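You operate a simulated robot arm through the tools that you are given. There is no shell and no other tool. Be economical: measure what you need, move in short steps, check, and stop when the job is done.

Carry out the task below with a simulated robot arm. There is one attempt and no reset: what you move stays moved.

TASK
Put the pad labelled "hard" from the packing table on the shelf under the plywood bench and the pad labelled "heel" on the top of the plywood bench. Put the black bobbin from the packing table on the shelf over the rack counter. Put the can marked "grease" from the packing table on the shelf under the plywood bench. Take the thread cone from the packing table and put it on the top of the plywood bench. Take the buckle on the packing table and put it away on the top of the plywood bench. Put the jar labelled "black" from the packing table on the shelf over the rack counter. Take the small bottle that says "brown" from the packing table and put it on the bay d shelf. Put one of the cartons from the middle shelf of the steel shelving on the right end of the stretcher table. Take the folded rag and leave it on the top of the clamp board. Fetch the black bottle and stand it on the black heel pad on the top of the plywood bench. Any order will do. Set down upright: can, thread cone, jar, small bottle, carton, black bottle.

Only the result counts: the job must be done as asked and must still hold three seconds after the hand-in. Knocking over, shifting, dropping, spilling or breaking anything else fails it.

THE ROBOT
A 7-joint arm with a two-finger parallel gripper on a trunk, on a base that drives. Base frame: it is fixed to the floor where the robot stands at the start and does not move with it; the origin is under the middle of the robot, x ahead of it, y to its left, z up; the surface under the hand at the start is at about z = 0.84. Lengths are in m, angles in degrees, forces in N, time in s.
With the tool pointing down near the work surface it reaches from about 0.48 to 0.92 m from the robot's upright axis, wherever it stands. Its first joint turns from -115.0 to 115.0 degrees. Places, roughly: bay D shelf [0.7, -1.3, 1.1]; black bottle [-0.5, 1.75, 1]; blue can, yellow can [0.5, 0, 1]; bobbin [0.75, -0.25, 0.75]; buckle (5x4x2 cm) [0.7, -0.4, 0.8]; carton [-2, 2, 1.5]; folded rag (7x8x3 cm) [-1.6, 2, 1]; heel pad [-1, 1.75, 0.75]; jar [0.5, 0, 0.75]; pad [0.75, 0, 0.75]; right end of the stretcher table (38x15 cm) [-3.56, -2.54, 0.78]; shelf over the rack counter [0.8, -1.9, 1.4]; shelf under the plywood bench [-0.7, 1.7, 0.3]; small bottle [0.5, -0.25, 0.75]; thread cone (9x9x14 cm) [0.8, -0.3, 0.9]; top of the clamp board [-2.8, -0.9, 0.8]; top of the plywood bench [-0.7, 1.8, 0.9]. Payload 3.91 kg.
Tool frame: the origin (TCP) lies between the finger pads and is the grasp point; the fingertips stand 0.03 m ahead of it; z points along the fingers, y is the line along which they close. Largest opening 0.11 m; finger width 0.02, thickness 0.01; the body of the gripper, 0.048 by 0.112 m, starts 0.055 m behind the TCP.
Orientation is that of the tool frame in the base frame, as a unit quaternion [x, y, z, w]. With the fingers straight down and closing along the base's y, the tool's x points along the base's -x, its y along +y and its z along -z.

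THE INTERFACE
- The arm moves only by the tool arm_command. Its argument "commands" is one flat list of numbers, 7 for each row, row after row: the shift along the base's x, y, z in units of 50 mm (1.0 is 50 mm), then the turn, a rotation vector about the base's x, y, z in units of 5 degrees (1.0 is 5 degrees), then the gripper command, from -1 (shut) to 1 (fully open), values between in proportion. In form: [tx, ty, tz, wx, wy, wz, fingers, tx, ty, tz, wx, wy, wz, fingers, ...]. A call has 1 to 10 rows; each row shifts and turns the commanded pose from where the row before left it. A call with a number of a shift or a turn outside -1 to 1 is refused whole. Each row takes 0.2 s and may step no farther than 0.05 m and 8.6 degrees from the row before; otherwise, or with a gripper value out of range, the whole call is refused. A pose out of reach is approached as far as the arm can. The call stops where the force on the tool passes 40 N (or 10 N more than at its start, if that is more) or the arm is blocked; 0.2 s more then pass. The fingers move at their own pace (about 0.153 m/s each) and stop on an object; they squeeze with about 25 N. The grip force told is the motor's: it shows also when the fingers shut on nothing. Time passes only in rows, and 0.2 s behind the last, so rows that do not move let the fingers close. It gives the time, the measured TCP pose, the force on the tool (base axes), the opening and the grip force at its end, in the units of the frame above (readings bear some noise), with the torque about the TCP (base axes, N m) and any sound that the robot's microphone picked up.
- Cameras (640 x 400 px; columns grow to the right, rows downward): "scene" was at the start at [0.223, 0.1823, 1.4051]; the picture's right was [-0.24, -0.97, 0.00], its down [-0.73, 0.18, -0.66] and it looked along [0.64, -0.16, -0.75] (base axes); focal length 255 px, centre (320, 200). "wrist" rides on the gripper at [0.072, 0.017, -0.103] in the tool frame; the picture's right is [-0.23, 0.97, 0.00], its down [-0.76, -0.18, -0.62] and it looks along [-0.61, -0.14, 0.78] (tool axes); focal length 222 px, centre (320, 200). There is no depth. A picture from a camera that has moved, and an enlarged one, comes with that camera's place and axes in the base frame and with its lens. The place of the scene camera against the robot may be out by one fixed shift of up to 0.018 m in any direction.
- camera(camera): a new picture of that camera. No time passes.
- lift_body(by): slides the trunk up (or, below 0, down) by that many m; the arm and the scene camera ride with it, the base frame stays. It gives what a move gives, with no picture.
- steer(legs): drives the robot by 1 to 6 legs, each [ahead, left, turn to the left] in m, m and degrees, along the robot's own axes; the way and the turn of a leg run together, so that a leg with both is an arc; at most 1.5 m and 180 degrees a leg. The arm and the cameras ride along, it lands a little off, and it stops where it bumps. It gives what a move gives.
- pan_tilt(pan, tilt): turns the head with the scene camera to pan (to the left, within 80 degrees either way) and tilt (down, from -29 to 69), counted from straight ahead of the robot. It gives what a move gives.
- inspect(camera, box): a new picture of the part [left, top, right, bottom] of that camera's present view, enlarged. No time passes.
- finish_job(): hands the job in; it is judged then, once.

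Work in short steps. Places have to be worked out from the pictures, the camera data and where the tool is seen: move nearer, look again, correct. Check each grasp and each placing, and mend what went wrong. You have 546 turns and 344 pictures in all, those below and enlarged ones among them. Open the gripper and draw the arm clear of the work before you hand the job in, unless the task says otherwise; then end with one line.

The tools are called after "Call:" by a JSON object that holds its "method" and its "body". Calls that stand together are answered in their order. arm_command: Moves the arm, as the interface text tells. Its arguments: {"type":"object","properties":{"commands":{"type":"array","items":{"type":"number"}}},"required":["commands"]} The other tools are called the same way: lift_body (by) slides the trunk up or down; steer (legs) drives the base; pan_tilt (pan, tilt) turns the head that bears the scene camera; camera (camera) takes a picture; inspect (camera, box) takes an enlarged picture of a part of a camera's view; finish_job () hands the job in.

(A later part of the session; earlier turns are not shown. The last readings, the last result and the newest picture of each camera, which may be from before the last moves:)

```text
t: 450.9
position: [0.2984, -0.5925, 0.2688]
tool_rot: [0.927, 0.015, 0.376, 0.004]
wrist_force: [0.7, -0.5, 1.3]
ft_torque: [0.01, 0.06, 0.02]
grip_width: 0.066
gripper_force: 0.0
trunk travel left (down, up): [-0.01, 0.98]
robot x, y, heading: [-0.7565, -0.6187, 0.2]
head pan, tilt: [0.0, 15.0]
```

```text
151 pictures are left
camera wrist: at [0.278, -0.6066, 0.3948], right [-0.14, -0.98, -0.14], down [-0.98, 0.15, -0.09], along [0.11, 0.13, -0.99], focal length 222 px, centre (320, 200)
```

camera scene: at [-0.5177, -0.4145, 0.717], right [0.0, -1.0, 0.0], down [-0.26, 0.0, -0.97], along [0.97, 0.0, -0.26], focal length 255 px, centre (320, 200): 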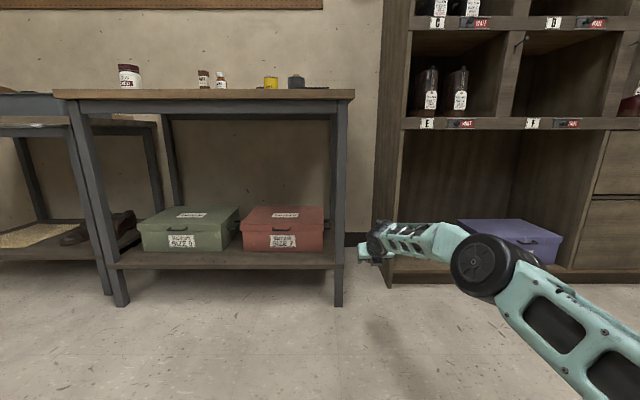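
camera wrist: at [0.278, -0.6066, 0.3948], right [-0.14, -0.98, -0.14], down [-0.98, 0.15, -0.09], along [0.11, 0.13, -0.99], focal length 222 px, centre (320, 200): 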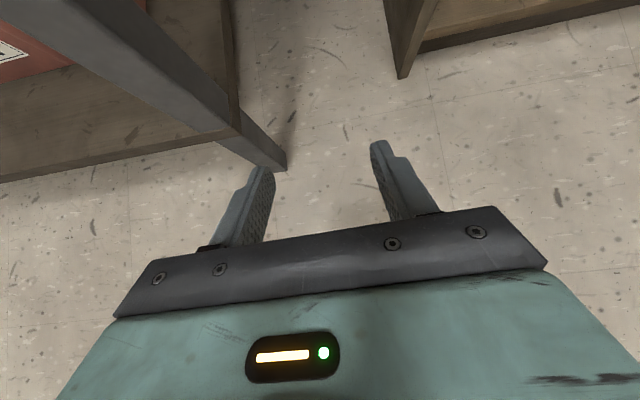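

Arm now straight enough (radius 1.055). Leg edge y≈−0.505, rack panel y≈−0.732. Plan: heading −8°, slide in so the TCP ends at (0.87,−0.645), narrow fingers acting as a rake. Line up first.

Call:
{"method": "steer", "body": {"legs": [[0.087, 0.19, -8.2]]}}

Call:
{"method": "arm_command", "body": {"commands": [0, 0, -0.7, 0, 0, 0, -0.45, 0, 0, -0.7, 0, 0, 0, -0.45, 0, 0, -0.7, 0, 0, 0, -0.45, 0, 0, -0.6, 0, 0, 0, -0.45]}}

Call:
{"method": "camera", "body": {"camera": "wrist"}}

Call:
{"method": "camera", "body": {"camera": "scene"}}

```text
t: 452.6
position: [0.3901, -0.5621, 0.2683]
tool_rot: [0.925, -0.051, 0.375, 0.031]
wrist_force: [-0.4, 0.5, 0.4]
ft_torque: [0.02, -0.03, -0.01]
grip_width: 0.066
gripper_force: 0.0
trunk travel left (down, up): [-0.01, 0.98]
robot x, y, heading: [-0.6613, -0.4312, -8.0]
head pan, tilt: [0.0, 15.0]
```

```text
t: 453.6
position: [0.3903, -0.5615, 0.1349]
tool_rot: [0.924, -0.05, 0.377, 0.031]
wrist_force: [0.0, -0.5, 0.3]
ft_torque: [0.03, 0.06, 0.0]
grip_width: 0.0304
gripper_force: 0.0
trunk travel left (down, up): [-0.01, 0.98]
robot x, y, heading: [-0.662, -0.4351, -8.3]
head pan, tilt: [0.0, 15.0]
```

```text
150 pictures are left
camera wrist: at [0.3673, -0.5726, 0.26], right [-0.28, -0.95, -0.14], down [-0.95, 0.29, -0.09], along [0.13, 0.11, -0.99], focal length 222 px, centre (320, 200)
```

wrist: 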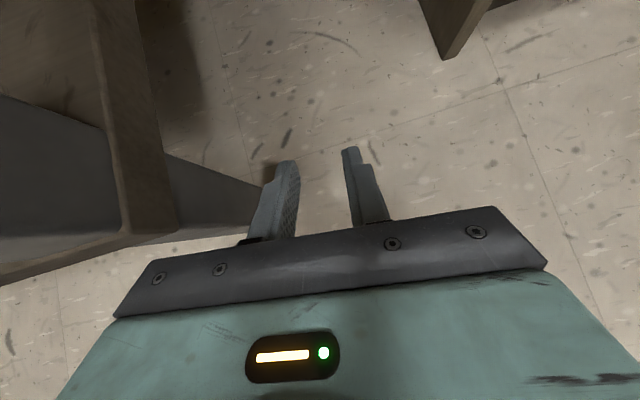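

```text
149 pictures are left
camera scene: at [-0.3914, -0.2687, 0.717], right [-0.14, -0.99, 0.0], down [-0.26, 0.04, -0.97], along [0.96, -0.14, -0.26], focal length 255 px, centre (320, 200)
```

scene: 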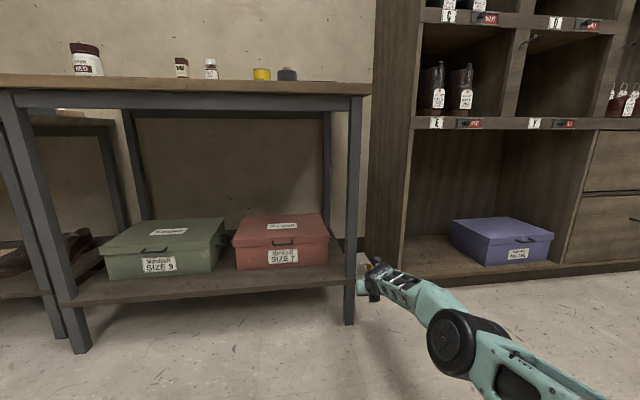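

Too close to the leg; strafe 2.5 cm right, then slide in in two stages.

Call:
{"method": "steer", "body": {"legs": [[0, -0.025, 0], [0.2, 0, 0]]}}

Call:
{"method": "camera", "body": {"camera": "wrist"}}

Call:
{"method": "camera", "body": {"camera": "scene"}}

```text
t: 455.6
position: [0.5866, -0.6119, 0.1332]
tool_rot: [0.925, -0.05, 0.375, 0.031]
wrist_force: [0.6, -0.7, 0.3]
ft_torque: [0.01, 0.0, 0.01]
grip_width: 0.0299
gripper_force: 0.0
trunk travel left (down, up): [-0.01, 0.98]
robot x, y, heading: [-0.4594, -0.4862, -8.2]
head pan, tilt: [0.0, 15.0]
```

```text
148 pictures are left
camera wrist: at [0.5639, -0.6245, 0.2591], right [-0.27, -0.95, -0.14], down [-0.95, 0.29, -0.09], along [0.12, 0.11, -0.99], focal length 222 px, centre (320, 200)
```

wrist: 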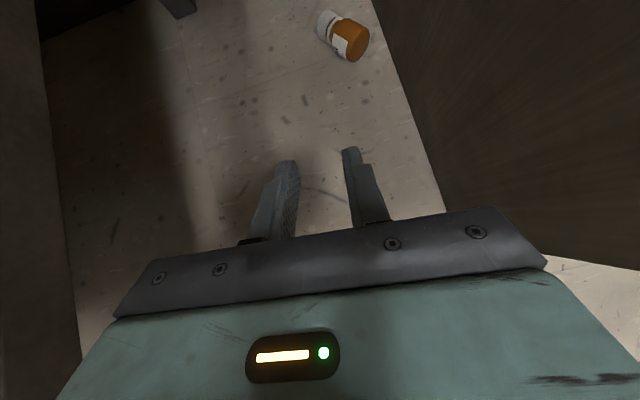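

```text
147 pictures are left
camera scene: at [-0.195, -0.3217, 0.7169], right [-0.14, -0.99, 0.0], down [-0.26, 0.04, -0.97], along [0.96, -0.14, -0.26], focal length 255 px, centre (320, 200)
```

scene: 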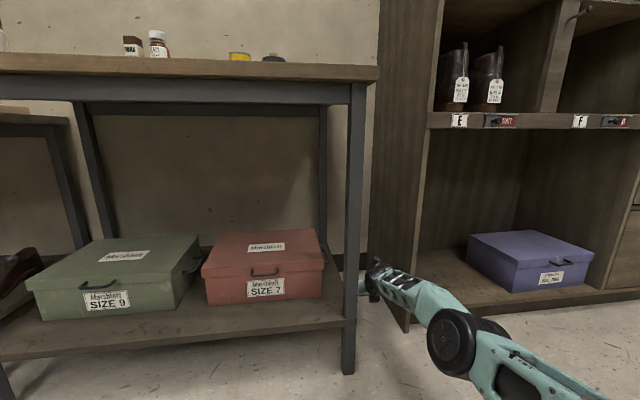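

Bottle at (0.77,−0.676), panel face y≈−0.725. Slide the rake over and past it.

Call:
{"method": "steer", "body": {"legs": [[0.275, -0.005, 0]]}}

Call:
{"method": "camera", "body": {"camera": "wrist"}}

Call:
{"method": "camera", "body": {"camera": "scene"}}

```text
t: 457.5
position: [0.8598, -0.6518, 0.134]
tool_rot: [0.926, -0.047, 0.374, 0.03]
wrist_force: [0.6, -0.4, -0.4]
ft_torque: [-0.02, 0.0, 0.0]
grip_width: 0.0303
gripper_force: 0.1
trunk travel left (down, up): [-0.01, 0.98]
robot x, y, heading: [-0.1901, -0.5308, -7.9]
head pan, tilt: [0.0, 15.0]
```

```text
146 pictures are left
camera wrist: at [0.8363, -0.664, 0.259], right [-0.27, -0.95, -0.14], down [-0.95, 0.28, -0.09], along [0.12, 0.11, -0.99], focal length 222 px, centre (320, 200)
```

wrist: 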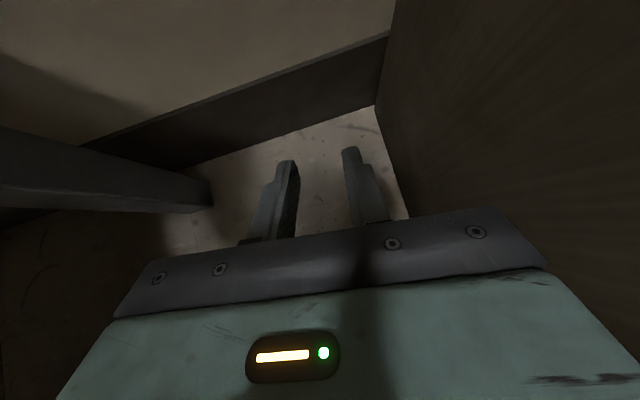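

```text
145 pictures are left
camera scene: at [0.0763, -0.364, 0.7169], right [-0.14, -0.99, 0.0], down [-0.26, 0.04, -0.97], along [0.96, -0.13, -0.26], focal length 255 px, centre (320, 200)
```

scene: 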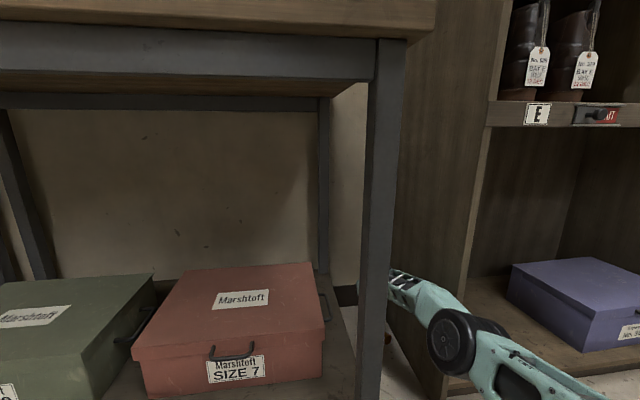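

Clear of everything; lower the rake behind the bottle to just above the floor.

Call:
{"method": "arm_command", "body": {"commands": [0.1, 0, -0.7, 0, 0, 0, -0.45, 0, 0, -0.7, 0, 0, 0, -0.45, 0, 0, -0.4, 0, 0, 0, -0.45, 0, 0, -0.16, 0, 0, 0, -0.45]}}

Call:
{"method": "camera", "body": {"camera": "wrist"}}

```text
t: 458.5
position: [0.8272, -0.6527, 0.0311]
tool_rot: [0.925, -0.048, 0.376, 0.031]
wrist_force: [-0.7, -0.2, -0.3]
ft_torque: [-0.01, 0.03, -0.02]
grip_width: 0.0304
gripper_force: 0.1
out of reach, approached as far as the arm can: row 1, 2, 3, 4
trunk travel left (down, up): [-0.01, 0.98]
robot x, y, heading: [-0.1898, -0.5308, -7.8]
head pan, tilt: [0.0, 15.0]
```

```text
144 pictures are left
camera wrist: at [0.8051, -0.6641, 0.1568], right [-0.27, -0.95, -0.14], down [-0.95, 0.28, -0.09], along [0.12, 0.11, -0.99], focal length 222 px, centre (320, 200)
```

wrist: 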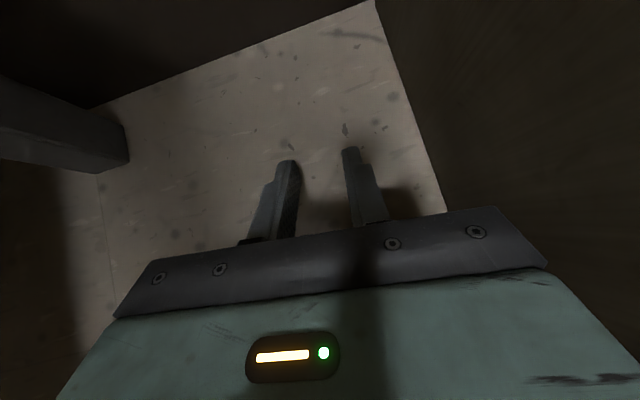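

The arm shortened as it went down; raise, drive 5 cm further, and lower again.

Call:
{"method": "arm_command", "body": {"commands": [0, 0, 0.8, 0, 0, 0, -0.45, 0, 0, 0.6, 0, 0, 0, -0.45]}}

Call:
{"method": "steer", "body": {"legs": [[0.05, 0, 0]]}}

Call:
{"method": "arm_command", "body": {"commands": [0, 0, -0.7, 0, 0, 0, -0.45, 0, 0, -0.65, 0, 0, 0, -0.45]}}

Call:
{"method": "camera", "body": {"camera": "wrist"}}

```text
t: 459.1
position: [0.827, -0.6515, 0.099]
tool_rot: [0.925, -0.048, 0.375, 0.03]
wrist_force: [0.1, 0.1, 0.8]
ft_torque: [-0.03, -0.02, 0.02]
grip_width: 0.0305
gripper_force: 0.1
trunk travel left (down, up): [-0.01, 0.98]
robot x, y, heading: [-0.192, -0.5279, -8.1]
head pan, tilt: [0.0, 15.0]
```

```text
t: 460.0
position: [0.878, -0.6583, 0.0997]
tool_rot: [0.925, -0.048, 0.376, 0.031]
wrist_force: [-0.6, -0.3, 0.8]
ft_torque: [-0.01, 0.02, 0.0]
grip_width: 0.0302
gripper_force: 0.1
trunk travel left (down, up): [-0.01, 0.98]
robot x, y, heading: [-0.14, -0.5419, -7.7]
head pan, tilt: [0.0, 15.0]
```

```text
t: 460.6
position: [0.8777, -0.6586, 0.0331]
tool_rot: [0.925, -0.048, 0.376, 0.03]
wrist_force: [0.7, 0.4, 1.4]
ft_torque: [0.04, 0.05, -0.05]
grip_width: 0.0301
gripper_force: 0.1
trunk travel left (down, up): [-0.01, 0.98]
robot x, y, heading: [-0.1392, -0.5395, -7.7]
head pan, tilt: [0.0, 15.0]
```

```text
143 pictures are left
camera wrist: at [0.8558, -0.6702, 0.1593], right [-0.27, -0.95, -0.14], down [-0.95, 0.28, -0.09], along [0.12, 0.11, -0.99], focal length 222 px, centre (320, 200)
```

wrist: 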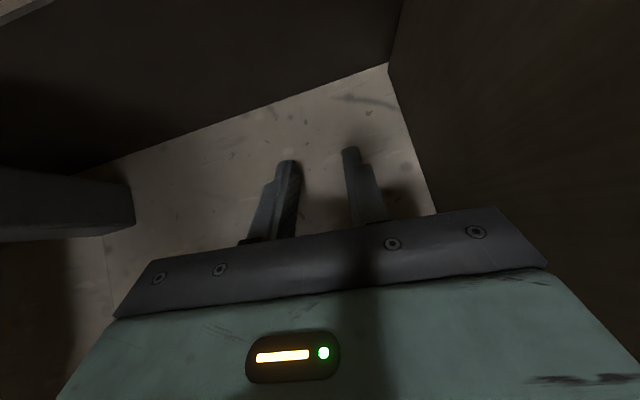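

Rake is behind the bottle. Drive straight back 0.6 m to pull it out.

Call:
{"method": "steer", "body": {"legs": [[-0.3, 0, 0], [-0.35, 0, 0]]}}

Call:
{"method": "camera", "body": {"camera": "wrist"}}

Call:
{"method": "pan_tilt", "body": {"pan": 0, "tilt": 35}}

Call:
{"method": "camera", "body": {"camera": "scene"}}

```text
t: 464.6
position: [0.2317, -0.5698, 0.0327]
tool_rot: [0.925, -0.048, 0.375, 0.03]
wrist_force: [-1.2, -0.4, 0.1]
ft_torque: [-0.02, -0.01, -0.01]
grip_width: 0.0301
gripper_force: 0.1
trunk travel left (down, up): [-0.01, 0.98]
robot x, y, heading: [-0.792, -0.4508, -8.0]
head pan, tilt: [0.0, 15.0]
```

```text
142 pictures are left
camera wrist: at [0.2097, -0.5817, 0.1586], right [-0.27, -0.95, -0.14], down [-0.95, 0.29, -0.09], along [0.12, 0.11, -0.99], focal length 222 px, centre (320, 200)
```

wrist: 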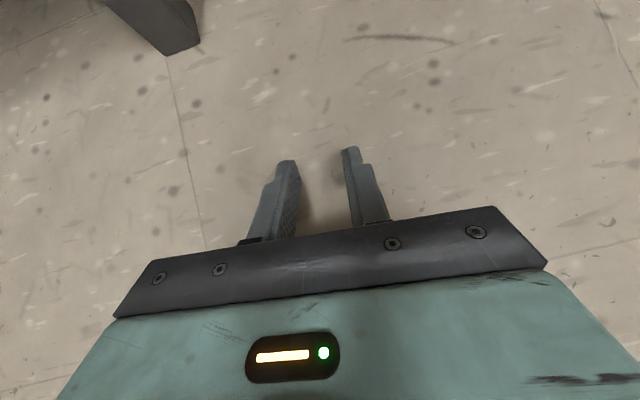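

```text
t: 465.4
position: [0.2316, -0.5704, 0.0334]
tool_rot: [0.925, -0.049, 0.375, 0.03]
wrist_force: [-0.1, -0.5, 0.0]
ft_torque: [0.0, 0.01, -0.02]
grip_width: 0.0304
gripper_force: 0.1
trunk travel left (down, up): [-0.01, 0.98]
robot x, y, heading: [-0.7865, -0.4432, -8.0]
head pan, tilt: [0.0, 35.0]
```

```text
141 pictures are left
camera scene: at [-0.5246, -0.2802, 0.685], right [-0.14, -0.99, 0.0], down [-0.57, 0.08, -0.82], along [0.81, -0.11, -0.57], focal length 255 px, centre (320, 200)
```

scene: 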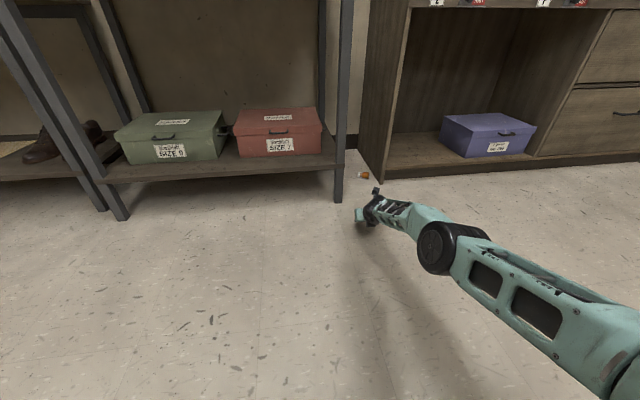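

The bottle was partly dragged toward the mouth; zoom in.

Call:
{"method": "inspect", "body": {"camera": "scene", "box": [330, 145, 410, 205]}}

```text
6.67 times, centred on (370, 175) of scene
camera zoom: at [-0.5246, -0.2802, 0.685], right [-0.14, -0.99, 0.0], down [-0.57, 0.08, -0.82], along [0.81, -0.11, -0.57], focal length 1700 px, centre (-13, 367)
```

zoom: 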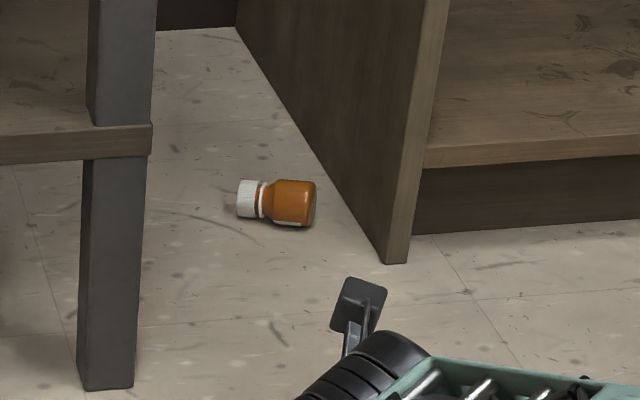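

Bottle now at about (0.59,−0.65), lying across. Repeat the rake: raise, advance past it, lower, pull.

Call:
{"method": "arm_command", "body": {"commands": [0, 0, 0.8, 0, 0, 0, -0.3, 0, 0, 0.8, 0, 0, 0, -0.3]}}

Call:
{"method": "steer", "body": {"legs": [[0.44, -0.018, 0]]}}

Call:
{"method": "camera", "body": {"camera": "wrist"}}

```text
t: 466.0
position: [0.2314, -0.5702, 0.1124]
tool_rot: [0.925, -0.049, 0.375, 0.031]
wrist_force: [0.0, 0.6, -0.2]
ft_torque: [-0.02, -0.1, 0.03]
grip_width: 0.0384
gripper_force: 0.0
trunk travel left (down, up): [-0.01, 0.98]
robot x, y, heading: [-0.7816, -0.4464, -7.9]
head pan, tilt: [0.0, 35.0]
```

```text
t: 468.7
position: [0.6666, -0.6445, 0.1132]
tool_rot: [0.925, -0.046, 0.376, 0.03]
wrist_force: [-0.4, -0.5, 0.1]
ft_torque: [-0.02, 0.0, 0.0]
grip_width: 0.0382
gripper_force: 0.1
trunk travel left (down, up): [-0.01, 0.98]
robot x, y, heading: [-0.3542, -0.5269, -7.6]
head pan, tilt: [0.0, 35.0]
```

```text
139 pictures are left
camera wrist: at [0.6432, -0.6549, 0.239], right [-0.27, -0.95, -0.14], down [-0.96, 0.28, -0.09], along [0.12, 0.11, -0.99], focal length 222 px, centre (320, 200)
```

wrist: 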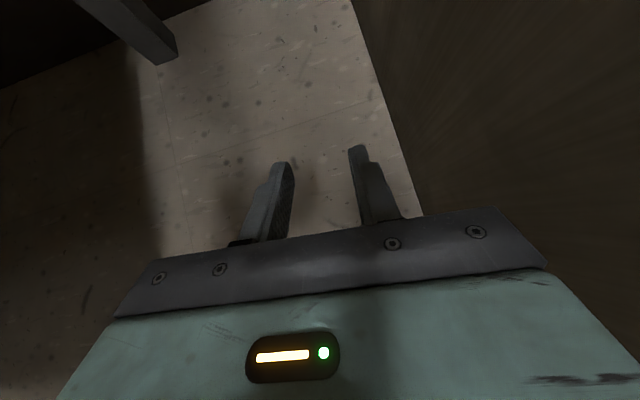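

Past it. Lower and pull back.

Call:
{"method": "arm_command", "body": {"commands": [0.2, 0, -0.6, 0, 0, 0, -0.3, 0.2, 0, -0.6, 0, 0, 0, -0.3, 0, 0, -0.4, 0, 0, 0, -0.3]}}

Call:
{"method": "steer", "body": {"legs": [[-0.3, 0, 0], [-0.25, 0, 0]]}}

Call:
{"method": "camera", "body": {"camera": "scene"}}

```text
t: 469.5
position: [0.6775, -0.6467, 0.0641]
tool_rot: [0.925, -0.046, 0.375, 0.03]
wrist_force: [0.5, 0.5, -0.2]
ft_torque: [-0.01, 0.03, 0.01]
grip_width: 0.0384
gripper_force: 0.1
out of reach, approached as far as the arm can: row 2, 3
trunk travel left (down, up): [-0.01, 0.98]
robot x, y, heading: [-0.3574, -0.5212, -8.0]
head pan, tilt: [0.0, 35.0]
```

```text
t: 472.9
position: [0.1317, -0.5716, 0.0631]
tool_rot: [0.925, -0.047, 0.376, 0.03]
wrist_force: [-0.2, -0.4, -0.3]
ft_torque: [0.01, 0.0, -0.01]
grip_width: 0.0386
gripper_force: 0.1
trunk travel left (down, up): [-0.01, 0.98]
robot x, y, heading: [-0.8991, -0.4472, -7.9]
head pan, tilt: [0.0, 35.0]
```

```text
138 pictures are left
camera scene: at [-0.6369, -0.2832, 0.6849], right [-0.14, -0.99, 0.0], down [-0.57, 0.08, -0.82], along [0.81, -0.11, -0.57], focal length 255 px, centre (320, 200)
```

scene: 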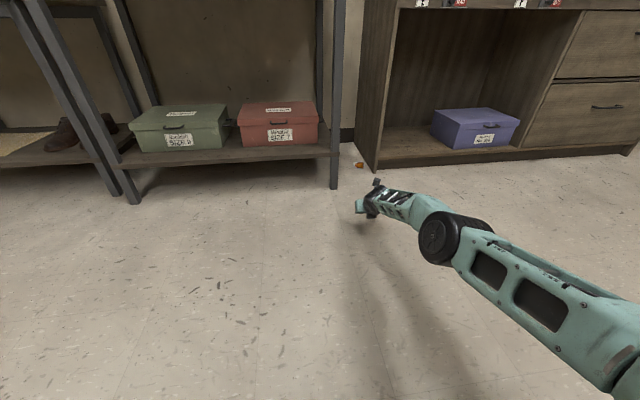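

It stayed too high (reach). Shorten the arm slightly, verify floor height, then repeat.

Call:
{"method": "arm_command", "body": {"commands": [-0.7, 0.1, 0, 0, 0, 0, -0.3, 0, 0, -0.6, 0, 0, 0, -0.3, 0, 0, 0.8, 0, 0, 0, -0.3, 0, 0, 0.8, 0, 0, 0, -0.3]}}

Call:
{"method": "inspect", "body": {"camera": "scene", "box": [330, 135, 410, 195]}}

```text
t: 473.9
position: [0.0966, -0.5661, 0.1134]
tool_rot: [0.925, -0.048, 0.376, 0.03]
wrist_force: [-0.2, -0.5, 0.1]
ft_torque: [-0.02, -0.01, 0.03]
grip_width: 0.0385
gripper_force: 0.2
trunk travel left (down, up): [-0.01, 0.98]
robot x, y, heading: [-0.8959, -0.4515, -7.7]
head pan, tilt: [0.0, 35.0]
```

```text
6.67 times, centred on (370, 165) of scene
camera zoom: at [-0.6368, -0.2833, 0.6848], right [-0.14, -0.99, 0.0], down [-0.57, 0.08, -0.82], along [0.81, -0.11, -0.57], focal length 1700 px, centre (-13, 433)
```

zoom: 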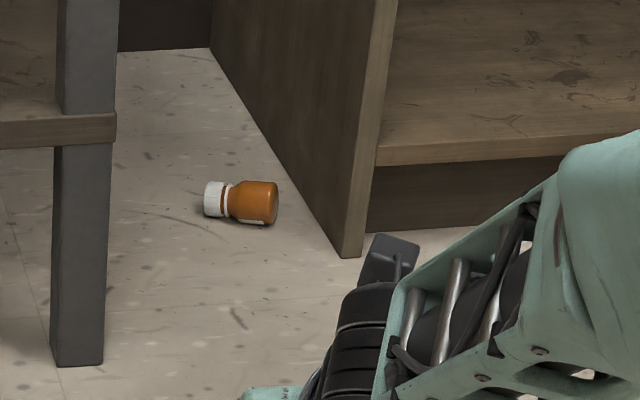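

Bottle at (0.60,−0.66). Advance 0.60 m, lower 8 cm and pull back.

Call:
{"method": "steer", "body": {"legs": [[0.3, -0.01, 0], [0.3, 0, 0]]}}

Call:
{"method": "arm_command", "body": {"commands": [0, 0, -0.8, 0, 0, 0, -0.3, 0, 0, -0.8, 0, 0, 0, -0.3, 0, 0, 0, 0, 0, 0, -0.3]}}

Call:
{"method": "steer", "body": {"legs": [[-0.25, 0, 0], [-0.3, 0, 0]]}}

Call:
{"method": "camera", "body": {"camera": "scene"}}

```text
t: 477.6
position: [0.6903, -0.6571, 0.1137]
tool_rot: [0.925, -0.046, 0.375, 0.029]
wrist_force: [-0.7, -1.2, -0.8]
ft_torque: [-0.01, -0.02, 0.01]
grip_width: 0.0382
gripper_force: 0.1
trunk travel left (down, up): [-0.01, 0.98]
robot x, y, heading: [-0.298, -0.5427, -7.9]
head pan, tilt: [0.0, 35.0]
```

```text
t: 478.4
position: [0.6918, -0.6571, 0.0335]
tool_rot: [0.925, -0.048, 0.375, 0.03]
wrist_force: [-0.3, -0.3, -0.2]
ft_torque: [-0.01, 0.0, -0.02]
grip_width: 0.0383
gripper_force: 0.1
trunk travel left (down, up): [-0.01, 0.98]
robot x, y, heading: [-0.3021, -0.5415, -7.7]
head pan, tilt: [0.0, 35.0]
```

```text
t: 481.9
position: [0.1457, -0.5827, 0.0336]
tool_rot: [0.925, -0.048, 0.376, 0.03]
wrist_force: [0.5, 0.2, 0.9]
ft_torque: [0.02, 0.02, 0.01]
grip_width: 0.0384
gripper_force: 0.2
trunk travel left (down, up): [-0.01, 0.98]
robot x, y, heading: [-0.8469, -0.4699, -7.6]
head pan, tilt: [0.0, 35.0]
```

```text
136 pictures are left
camera scene: at [-0.5874, -0.2996, 0.6849], right [-0.13, -0.99, 0.0], down [-0.57, 0.08, -0.82], along [0.81, -0.11, -0.57], focal length 255 px, centre (320, 200)
```

scene: 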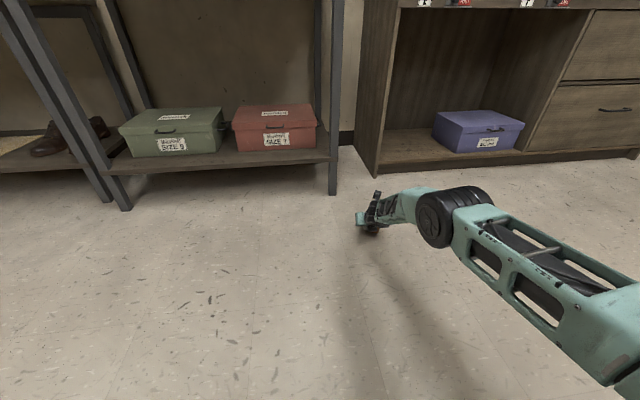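

The bottle came along under the gripper. Pull a bit more, then lift and back away to see it.

Call:
{"method": "steer", "body": {"legs": [[-0.12, 0, 0]]}}

Call:
{"method": "arm_command", "body": {"commands": [0, 0, 0.8, 0, 0, 0, 0.5, 0, 0, 0.9, 0, 0, 0, 0.5, 0, 0, 0.9, 0, 0, 0, 0.5, 0, 0, 0.9, 0, 0, 0, 0.5]}}

Call:
{"method": "steer", "body": {"legs": [[-0.25, 0, 0]]}}

Call:
{"method": "camera", "body": {"camera": "scene"}}

Call:
{"method": "camera", "body": {"camera": "wrist"}}

```text
t: 483.1
position: [0.0271, -0.5675, 0.0343]
tool_rot: [0.925, -0.048, 0.375, 0.031]
wrist_force: [0.3, -0.6, 0.3]
ft_torque: [0.01, 0.02, -0.02]
grip_width: 0.0386
gripper_force: 0.1
trunk travel left (down, up): [-0.01, 0.98]
robot x, y, heading: [-0.9689, -0.4515, -8.1]
head pan, tilt: [0.0, 35.0]
```

```text
t: 484.1
position: [0.0268, -0.5684, 0.2067]
tool_rot: [0.926, -0.047, 0.374, 0.03]
wrist_force: [-0.5, -0.7, 0.1]
ft_torque: [0.02, -0.01, -0.02]
grip_width: 0.0825
gripper_force: 0.1
trunk travel left (down, up): [-0.01, 0.98]
robot x, y, heading: [-0.967, -0.4504, -8.1]
head pan, tilt: [0.0, 35.0]
```

```text
t: 485.3
position: [-0.0642, -0.5553, 0.2083]
tool_rot: [0.925, -0.047, 0.375, 0.031]
wrist_force: [-0.7, 0.0, 0.5]
ft_torque: [-0.03, 0.03, 0.01]
grip_width: 0.0825
gripper_force: 0.1
trunk travel left (down, up): [-0.01, 0.98]
robot x, y, heading: [-1.0581, -0.4401, -7.5]
head pan, tilt: [0.0, 35.0]
stopped in leg 1: the robot was blocked; the commanded pose is now the measured one
```

```text
135 pictures are left
camera scene: at [-0.7997, -0.2707, 0.6849], right [-0.13, -0.99, 0.0], down [-0.57, 0.08, -0.82], along [0.81, -0.11, -0.57], focal length 255 px, centre (320, 200)
```

scene: 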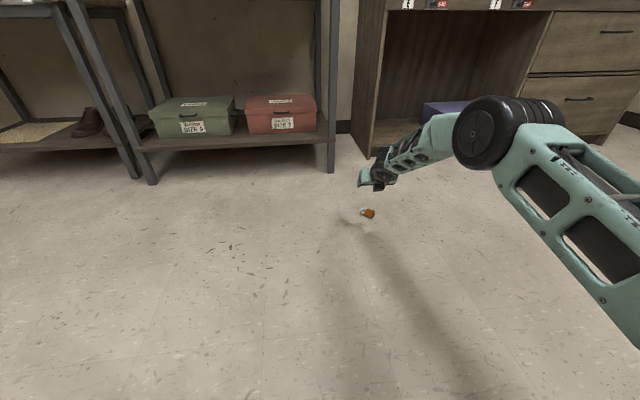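

```text
134 pictures are left
camera wrist: at [-0.088, -0.5672, 0.3327], right [-0.27, -0.95, -0.14], down [-0.96, 0.28, -0.09], along [0.12, 0.11, -0.99], focal length 222 px, centre (320, 200)
```

wrist: 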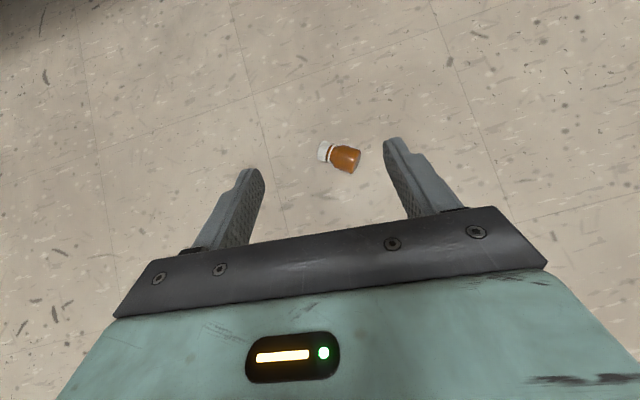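

The bottle is out on open floor at (0.0,−0.577), cap pointing ~55° (away-left). (The robot touched something behind; I'll check that later.) Reposition so I can take it with a vertical tool with +x along its cap direction.

Call:
{"method": "steer", "body": {"legs": [[0.49, -0.52, 0], [0, 0, 42.5]]}}

Call:
{"method": "arm_command", "body": {"commands": [-0.25, -0.17, 0.3, -0.57, 0.82, 0, 0.9, -0.25, -0.17, 0.3, -0.57, 0.82, 0, 0.9, -0.25, -0.17, 0.3, -0.57, 0.82, 0, 0.9, -0.25, -0.17, 0, -0.57, 0.82, 0, 0.9, -0.25, -0.17, 0, -0.57, 0.82, 0, 0.9, -0.25, -0.17, 0, -0.57, 0.82, 0, 0.9, -0.25, -0.17, 0, -0.57, 0.82, 0, 0.9, -0.25, -0.17, 0, -0.57, 0.82, 0, 0.9, -0.25, -0.17, 0, -0.57, 0.82, 0, 0.9]}}

Call:
{"method": "camera", "body": {"camera": "wrist"}}

Call:
{"method": "camera", "body": {"camera": "scene"}}

```text
t: 491.2
position: [0.177, -0.4477, 0.2076]
tool_rot: [0.881, 0.286, 0.362, -0.106]
wrist_force: [-0.7, -0.3, 0.5]
ft_torque: [0.02, 0.01, -0.01]
grip_width: 0.0825
gripper_force: 0.0
trunk travel left (down, up): [-0.01, 0.98]
robot x, y, heading: [-0.6426, -1.0217, 34.0]
head pan, tilt: [0.0, 35.0]
```

```text
t: 493.2
position: [0.065, -0.5245, 0.2523]
tool_rot: [0.951, 0.31, -0.006, 0.006]
wrist_force: [-0.1, -0.5, 1.3]
ft_torque: [0.01, 0.01, 0.0]
grip_width: 0.1046
gripper_force: 0.1
trunk travel left (down, up): [-0.01, 0.98]
robot x, y, heading: [-0.6428, -1.0279, 34.0]
head pan, tilt: [0.0, 35.0]
```

```text
133 pictures are left
camera wrist: at [0.1329, -0.4939, 0.3558], right [0.39, -0.92, 0.01], down [-0.72, -0.3, 0.63], along [-0.58, -0.25, -0.77], focal length 222 px, centre (320, 200)
```

wrist: 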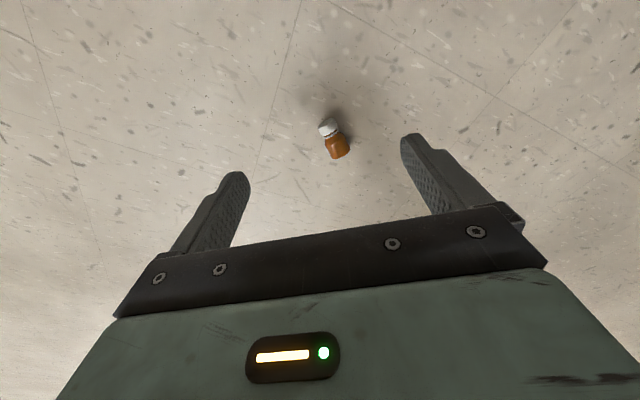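

```text
132 pictures are left
camera scene: at [-0.5617, -0.7283, 0.6849], right [0.56, -0.83, 0.0], down [-0.48, -0.32, -0.82], along [0.68, 0.46, -0.57], focal length 255 px, centre (320, 200)
```

scene: 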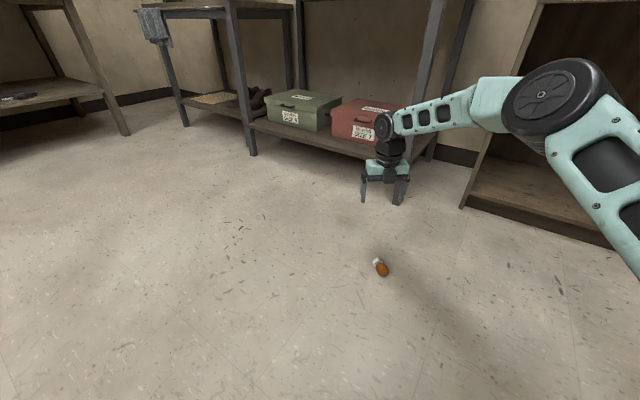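

Bottle centre (0.004,−0.574), cap direction 49°. Turn +13°, move over and descend partway.

Call:
{"method": "arm_command", "body": {"commands": [-0.3, -0.235, -0.7, 0, 0, 0.68, 0.6, -0.3, -0.235, -0.7, 0, 0, 0.68, 0.6, -0.3, -0.235, -0.7, 0, 0, 0.68, 0.6, -0.28, -0.23, -0.7, 0, 0, 0.66, 0.6]}}

Call:
{"method": "camera", "body": {"camera": "wrist"}}

```text
t: 494.2
position: [0.0053, -0.5719, 0.1115]
tool_rot: [0.908, 0.419, -0.003, 0.005]
wrist_force: [0.0, 0.1, 0.7]
ft_torque: [0.01, 0.03, -0.01]
grip_width: 0.0882
gripper_force: 0.0
trunk travel left (down, up): [-0.01, 0.98]
robot x, y, heading: [-0.6379, -1.0234, 33.8]
head pan, tilt: [0.0, 35.0]
```

```text
131 pictures are left
camera wrist: at [0.0639, -0.5263, 0.2152], right [0.59, -0.8, 0.01], down [-0.63, -0.46, 0.63], along [-0.5, -0.38, -0.78], focal length 222 px, centre (320, 200)
```

wrist: 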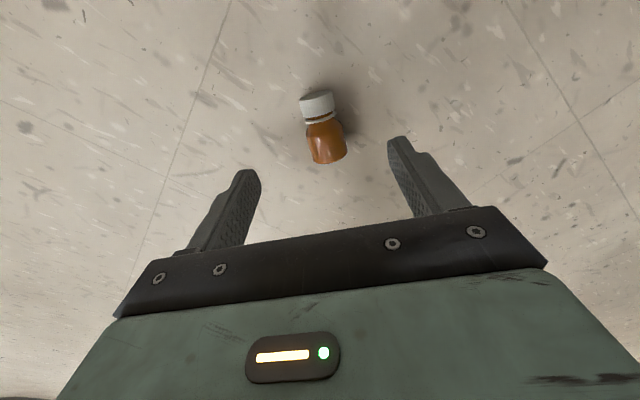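

Aligned: cap along tool +x. Descend to floor height and close.

Call:
{"method": "arm_command", "body": {"commands": [0, -0.04, -0.7, 0, 0, 0, 0.6, 0, 0, -0.6, 0, 0, 0, 0.6, 0, 0, -0.2, 0, 0, 0, 0.6]}}

Call:
{"method": "camera", "body": {"camera": "wrist"}}

```text
t: 495.0
position: [0.0061, -0.5738, 0.0372]
tool_rot: [0.908, 0.419, -0.004, 0.006]
wrist_force: [0.3, 0.3, -0.1]
ft_torque: [0.03, 0.0, 0.02]
grip_width: 0.088
gripper_force: 0.0
trunk travel left (down, up): [-0.01, 0.98]
robot x, y, heading: [-0.6393, -1.0223, 34.4]
head pan, tilt: [0.0, 35.0]
```

```text
130 pictures are left
camera wrist: at [0.0648, -0.5276, 0.1396], right [0.59, -0.8, 0.01], down [-0.63, -0.46, 0.63], along [-0.5, -0.38, -0.78], focal length 222 px, centre (320, 200)
```

wrist: 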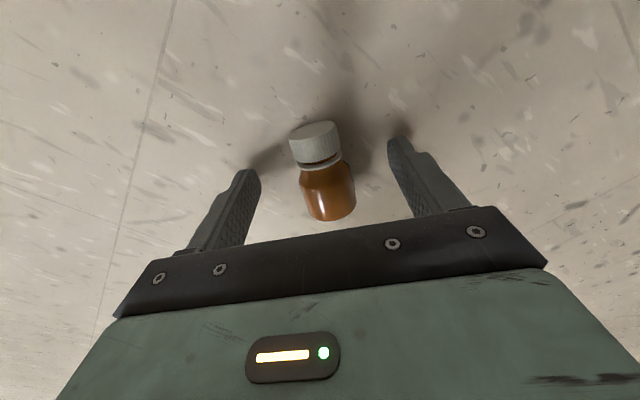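

Shift 6 mm toward the base to grip the body, then close.

Call:
{"method": "arm_command", "body": {"commands": [-0.08, -0.09, -0.03, 0, 0, 0, 0.6, 0, 0, 0, 0, 0, 0, 0, 0, 0, 0, 0, 0, 0, -1, 0, 0, 0, 0, 0, 0, -1, 0, 0, 0, 0, 0, 0, -1]}}

Call:
{"method": "arm_command", "body": {"commands": [0, 0, 0.5, 0, 0, 0, -1, 0, 0, 0.8, 0, 0, 0, -1, 0, 0, 0.8, 0, 0, 0, -1, 0, 0, 0.8, 0, 0, 0, -1]}}

Call:
{"method": "camera", "body": {"camera": "wrist"}}

```text
t: 496.2
position: [0.0012, -0.578, 0.0345]
tool_rot: [0.908, 0.419, -0.004, 0.005]
wrist_force: [-1.1, 0.4, -1.1]
ft_torque: [0.04, 0.02, 0.0]
grip_width: 0.0333
gripper_force: 25.2
trunk travel left (down, up): [-0.01, 0.98]
robot x, y, heading: [-0.6446, -1.0211, 34.3]
head pan, tilt: [0.0, 35.0]
```

```text
t: 497.2
position: [0.0017, -0.579, 0.1808]
tool_rot: [0.908, 0.419, -0.005, 0.005]
wrist_force: [0.5, 0.5, -0.8]
ft_torque: [0.0, -0.01, 0.02]
grip_width: 0.0333
gripper_force: 25.0
trunk travel left (down, up): [-0.01, 0.98]
robot x, y, heading: [-0.6399, -1.0254, 34.1]
head pan, tilt: [0.0, 35.0]
```

```text
129 pictures are left
camera wrist: at [0.0611, -0.5324, 0.2845], right [0.59, -0.8, 0.01], down [-0.63, -0.45, 0.63], along [-0.5, -0.38, -0.77], focal length 222 px, centre (320, 200)
```

wrist: 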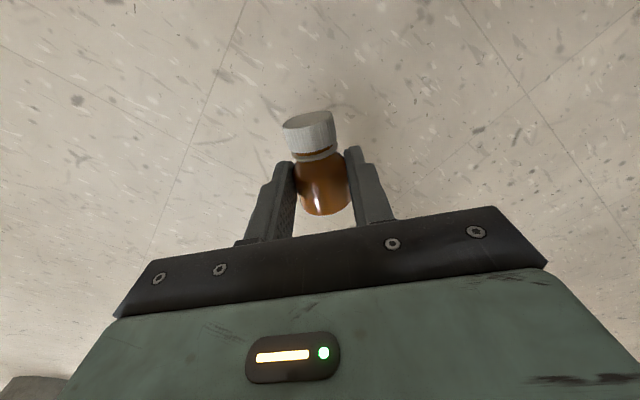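

Bottle held with the cap along tool +x. Raise the trunk and align the yaw with the robot heading.

Call:
{"method": "lift_body", "body": {"by": 0.4}}

Call:
{"method": "lift_body", "body": {"by": 0.4}}

Call:
{"method": "arm_command", "body": {"commands": [0, 0, 0, 0, 0, -0.8, -1, 0, 0, 0, 0, 0, -0.8, -1, 0, 0, 0, 0, 0, -0.8, -1, 0, 0, 0, 0, 0, -0.7, -1, 0.2, 0.14, 0.1, 0.56, -0.83, 0, -1, 0.2, 0.14, 0.1, 0.56, -0.83, 0, -1, 0.2, 0.14, 0.1, 0.56, -0.83, 0, -1, 0.2, 0.14, 0.1, 0.56, -0.83, 0, -1, 0.2, 0.14, 0.1, 0.56, -0.83, 0, -1, 0.2, 0.14, 0.1, 0.56, -0.83, 0, -1]}}

Call:
{"method": "arm_command", "body": {"commands": [0.2, 0.14, 0.2, 0.56, -0.83, 0, -1, 0.2, 0.14, 0.2, 0.56, -0.83, 0, -1, 0.2, 0.14, 0.2, 0.56, -0.83, 0, -1, 0.2, 0.14, 0.2, 0.56, -0.83, 0, -1, 0.2, 0.14, 0.2, 0.56, -0.83, 0, -1, 0.1, 0.07, 0.2, 0.56, -0.83, 0, -1, 0.1, 0.07, 0.2, 0.56, -0.83, 0, -1, 0, 0, 0.2, 0.56, -0.83, 0, -1, 0, 0, 0.2, 0.56, -0.83, 0, -1, 0, 0, 0.2, 0.56, -0.83, 0, -1]}}

Call:
{"method": "arm_command", "body": {"commands": [0, 0, 0.2, 0.56, -0.83, 0, -1, 0, 0, 0.2, 0.56, -0.83, 0, -1]}}

Call:
{"method": "camera", "body": {"camera": "wrist"}}

Call:
{"method": "camera", "body": {"camera": "scene"}}

```text
t: 501.0
position: [0.0028, -0.5788, 0.5815]
tool_rot: [0.908, 0.42, -0.005, 0.006]
wrist_force: [0.2, -0.1, -0.6]
ft_torque: [-0.02, -0.02, 0.01]
grip_width: 0.0331
gripper_force: 24.6
trunk travel left (down, up): [-0.41, 0.58]
robot x, y, heading: [-0.6424, -1.0236, 34.1]
head pan, tilt: [0.0, 35.0]
```

```text
t: 504.8
position: [0.0021, -0.5774, 0.9817]
tool_rot: [0.908, 0.419, -0.004, 0.006]
wrist_force: [0.5, 0.1, -0.6]
ft_torque: [0.01, 0.01, -0.01]
grip_width: 0.0334
gripper_force: 25.1
trunk travel left (down, up): [-0.81, 0.18]
robot x, y, heading: [-0.6388, -1.0209, 34.2]
head pan, tilt: [0.0, 35.0]
```

```text
t: 507.0
position: [0.0618, -0.5365, 1.0114]
tool_rot: [0.925, 0.283, 0.244, -0.072]
wrist_force: [0.6, 0.1, -0.8]
ft_torque: [-0.01, 0.02, 0.01]
grip_width: 0.033
gripper_force: 24.8
trunk travel left (down, up): [-0.81, 0.18]
robot x, y, heading: [-0.6434, -1.0246, 33.9]
head pan, tilt: [0.0, 35.0]
```

```text
t: 509.2
position: [0.1228, -0.4936, 1.1121]
tool_rot: [0.736, 0.223, 0.613, -0.184]
wrist_force: [0.0, 0.4, -1.3]
ft_torque: [-0.04, 0.02, -0.01]
grip_width: 0.0329
gripper_force: 25.5
trunk travel left (down, up): [-0.81, 0.18]
robot x, y, heading: [-0.6444, -1.0237, 33.9]
head pan, tilt: [0.0, 35.0]
```

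```text
t: 509.8
position: [0.1215, -0.4948, 1.1307]
tool_rot: [0.681, 0.205, 0.674, -0.202]
wrist_force: [0.4, 0.1, -0.9]
ft_torque: [-0.03, -0.04, 0.02]
grip_width: 0.0332
gripper_force: 24.7
trunk travel left (down, up): [-0.81, 0.18]
robot x, y, heading: [-0.6427, -1.0225, 34.1]
head pan, tilt: [0.0, 35.0]
```

```text
128 pictures are left
camera wrist: at [0.0446, -0.5642, 1.2056], right [0.54, -0.81, -0.23], down [-0.62, -0.2, -0.76], along [0.57, 0.55, -0.61], focal length 222 px, centre (320, 200)
```

wrist: 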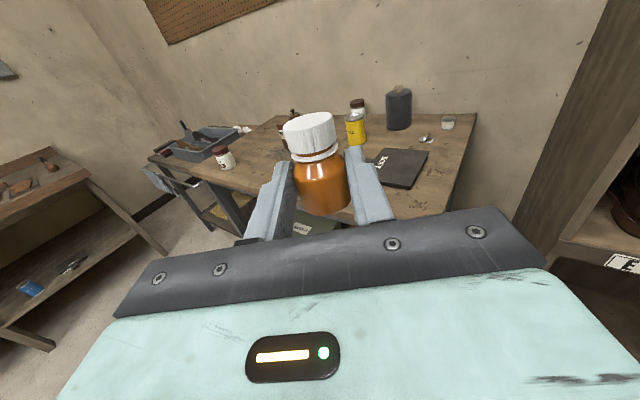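

```text
127 pictures are left
camera scene: at [-0.5617, -0.7283, 1.4849], right [0.56, -0.83, 0.0], down [-0.48, -0.32, -0.82], along [0.68, 0.46, -0.57], focal length 255 px, centre (320, 200)
```

scene: 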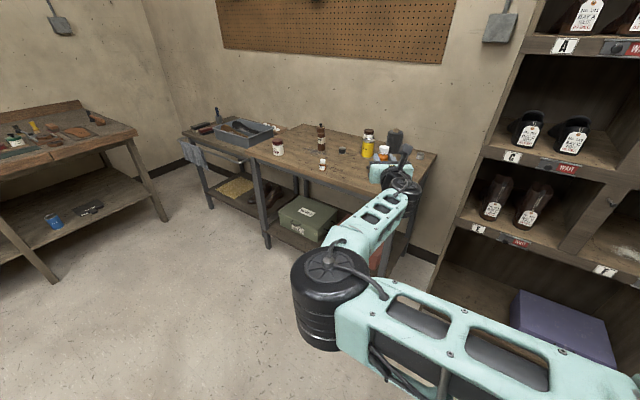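

Bottle upright in the hand. Turn to face the rack and line up with bay D.

Call:
{"method": "steer", "body": {"legs": [[-0.1, 0, 0], [0, 0, -34], [0, -0.22, 0]]}}

Call:
{"method": "pan_tilt", "body": {"pan": 0, "tilt": 15}}

Call:
{"method": "camera", "body": {"camera": "scene"}}

Call:
{"method": "camera", "body": {"camera": "wrist"}}

```text
t: 513.9
position: [0.2053, -1.2863, 1.1312]
tool_rot: [0.711, -0.001, 0.703, 0.002]
wrist_force: [-0.9, -0.6, 0.2]
ft_torque: [-0.01, 0.03, -0.01]
grip_width: 0.0332
gripper_force: 24.9
trunk travel left (down, up): [-0.81, 0.18]
robot x, y, heading: [-0.7237, -1.2966, -0.1]
head pan, tilt: [0.0, 35.0]
```

```text
t: 514.7
position: [0.2048, -1.2864, 1.131]
tool_rot: [0.711, -0.002, 0.704, 0.003]
wrist_force: [-0.2, -0.7, -0.2]
ft_torque: [-0.01, -0.01, 0.01]
grip_width: 0.0331
gripper_force: 24.3
trunk travel left (down, up): [-0.81, 0.18]
robot x, y, heading: [-0.7234, -1.2966, 0.1]
head pan, tilt: [0.0, 15.0]
```

```text
126 pictures are left
camera scene: at [-0.4845, -1.0967, 1.5168], right [0.0, -1.0, 0.0], down [-0.26, 0.0, -0.97], along [0.97, 0.0, -0.26], focal length 255 px, centre (320, 200)
```

scene: 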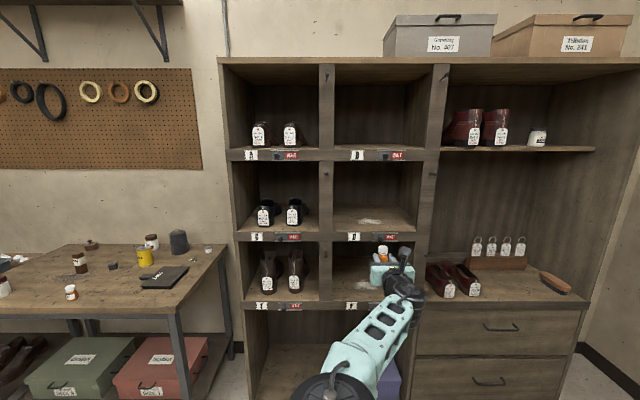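

```text
125 pictures are left
camera wrist: at [0.1012, -1.302, 1.2055], right [-0.01, -0.97, -0.23], down [-0.63, 0.18, -0.76], along [0.78, 0.14, -0.62], focal length 222 px, centre (320, 200)
```

wrist: 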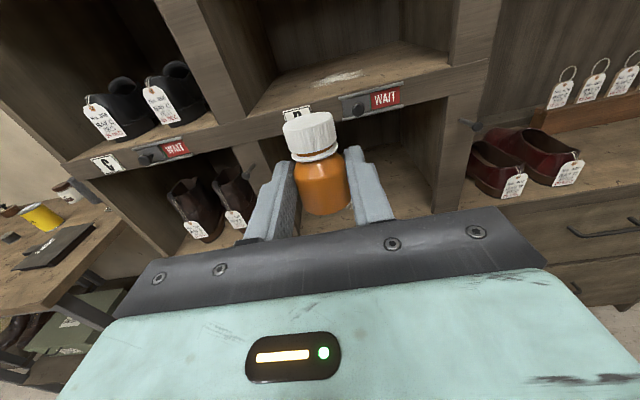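

Bay D shelf z≈1.08, y −1.15…−1.56, front x≈0.55. Raise 5 cm, shift right, approach.

Call:
{"method": "lift_body", "body": {"by": 0.05}}

Call:
{"method": "steer", "body": {"legs": [[0.2, -0.05, 0]]}}

Call:
{"method": "camera", "body": {"camera": "scene"}}

Call:
{"method": "camera", "body": {"camera": "wrist"}}

```text
t: 515.6
position: [0.2042, -1.2856, 1.1811]
tool_rot: [0.711, -0.003, 0.703, 0.003]
wrist_force: [0.1, 0.3, 0.1]
ft_torque: [0.01, 0.02, -0.02]
grip_width: 0.0332
gripper_force: 24.7
trunk travel left (down, up): [-0.86, 0.13]
robot x, y, heading: [-0.7252, -1.2969, 0.1]
head pan, tilt: [0.0, 15.0]
```

```text
t: 517.3
position: [0.406, -1.3336, 1.1811]
tool_rot: [0.711, -0.001, 0.703, 0.002]
wrist_force: [-0.3, 0.1, -0.8]
ft_torque: [-0.04, -0.02, 0.01]
grip_width: 0.033
gripper_force: 25.0
trunk travel left (down, up): [-0.86, 0.13]
robot x, y, heading: [-0.5198, -1.3528, -0.1]
head pan, tilt: [0.0, 15.0]
```

```text
124 pictures are left
camera scene: at [-0.2834, -1.1462, 1.5669], right [0.0, -1.0, 0.0], down [-0.26, 0.0, -0.97], along [0.97, 0.0, -0.26], focal length 255 px, centre (320, 200)
```

scene: 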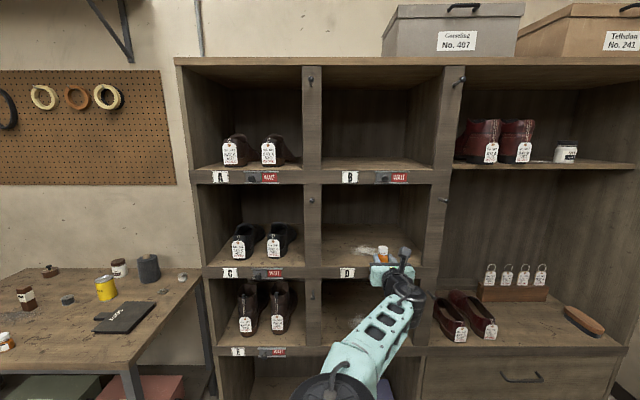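

```text
123 pictures are left
camera wrist: at [0.3025, -1.3508, 1.2556], right [-0.01, -0.97, -0.23], down [-0.63, 0.18, -0.76], along [0.78, 0.14, -0.62], focal length 222 px, centre (320, 200)
```

wrist: 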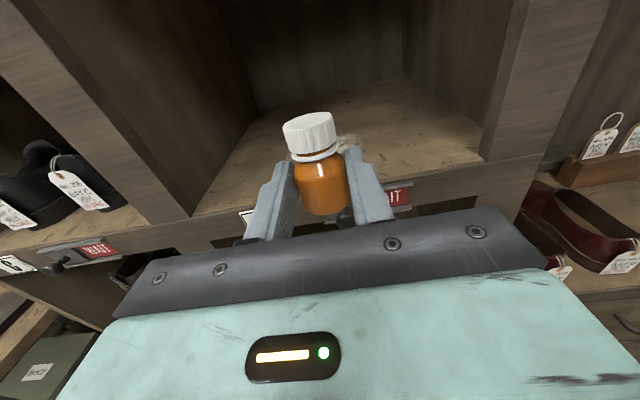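

Shelf z≈1.067, front x≈0.559. Drive in 0.2 m (bottle ~5 cm behind the edge) and lower.

Call:
{"method": "steer", "body": {"legs": [[0.203, 0, 0]]}}

Call:
{"method": "arm_command", "body": {"commands": [0, 0, -0.5, 0, 0, 0, -1, 0, 0, -0.5, 0, 0, 0, -1, 0, 0, -0.2, 0, 0, 0, -1]}}

Call:
{"method": "camera", "body": {"camera": "wrist"}}

Call:
{"method": "camera", "body": {"camera": "scene"}}

```text
t: 518.9
position: [0.6089, -1.3352, 1.1816]
tool_rot: [0.711, -0.001, 0.703, 0.002]
wrist_force: [0.9, -0.5, -0.5]
ft_torque: [-0.01, -0.02, 0.02]
grip_width: 0.0332
gripper_force: 25.0
trunk travel left (down, up): [-0.86, 0.13]
robot x, y, heading: [-0.3214, -1.3483, 0.0]
head pan, tilt: [0.0, 15.0]
```

```text
t: 519.5
position: [0.6109, -1.335, 1.1472]
tool_rot: [0.704, -0.003, 0.71, 0.003]
wrist_force: [2.6, 0.2, 12.7]
ft_torque: [-0.19, 1.08, 0.05]
grip_width: 0.0331
gripper_force: 25.4
trunk travel left (down, up): [-0.86, 0.13]
robot x, y, heading: [-0.3193, -1.3463, -0.1]
head pan, tilt: [0.0, 15.0]
stopped in row 3: the force on the tool passed its limit at 52 N (the readings are from after the stop); the commanded pose is now the measured one
```

```text
122 pictures are left
camera wrist: at [0.5052, -1.351, 1.2179], right [0.0, -0.97, -0.23], down [-0.62, 0.18, -0.77], along [0.79, 0.14, -0.6], focal length 222 px, centre (320, 200)
```

wrist: 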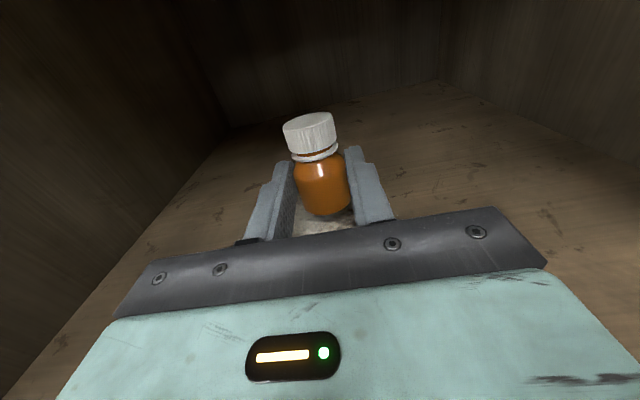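

```text
121 pictures are left
camera scene: at [-0.0805, -1.1462, 1.5672], right [0.0, -1.0, 0.0], down [-0.26, 0.0, -0.97], along [0.97, 0.0, -0.26], focal length 255 px, centre (320, 200)
```

scene: 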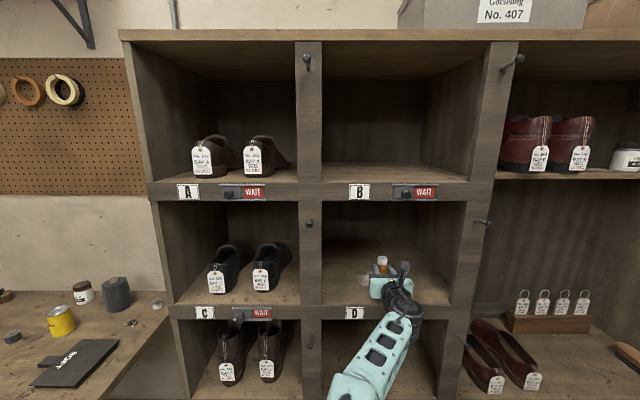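

Contact came early, ~9 cm behind the TCP. Look closely at what the gripper rests on.

Call:
{"method": "inspect", "body": {"camera": "scene", "box": [330, 230, 460, 330]}}

Call:
{"method": "inspect", "body": {"camera": "wrist", "box": [240, 100, 420, 240]}}

```text
4.00 times, centred on (395, 280) of scene
camera zoom: at [-0.0805, -1.1462, 1.5672], right [0.0, -1.0, 0.0], down [-0.26, 0.0, -0.97], along [0.97, 0.0, -0.26], focal length 1020 px, centre (20, -120)
```

zoom: 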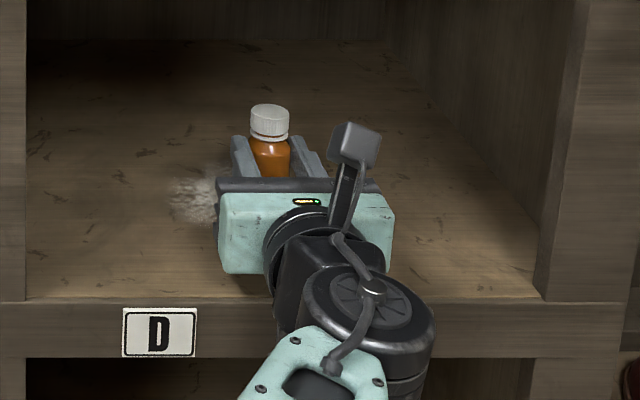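

```text
2.86 times, centred on (330, 170) of wrist
camera zoom: at [0.5052, -1.351, 1.2179], right [0.0, -0.97, -0.23], down [-0.62, 0.18, -0.77], along [0.79, 0.14, -0.6], focal length 635 px, centre (291, 286)
```

zoom: 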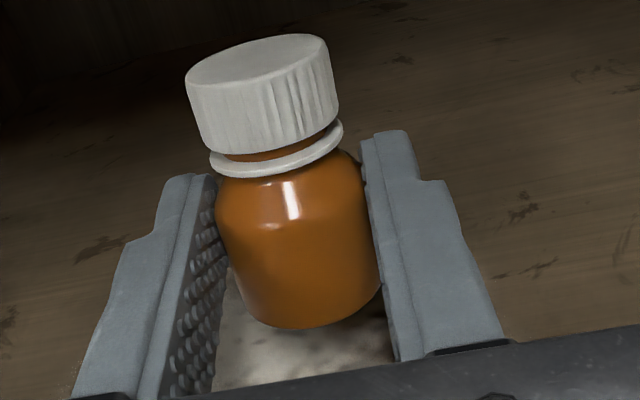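

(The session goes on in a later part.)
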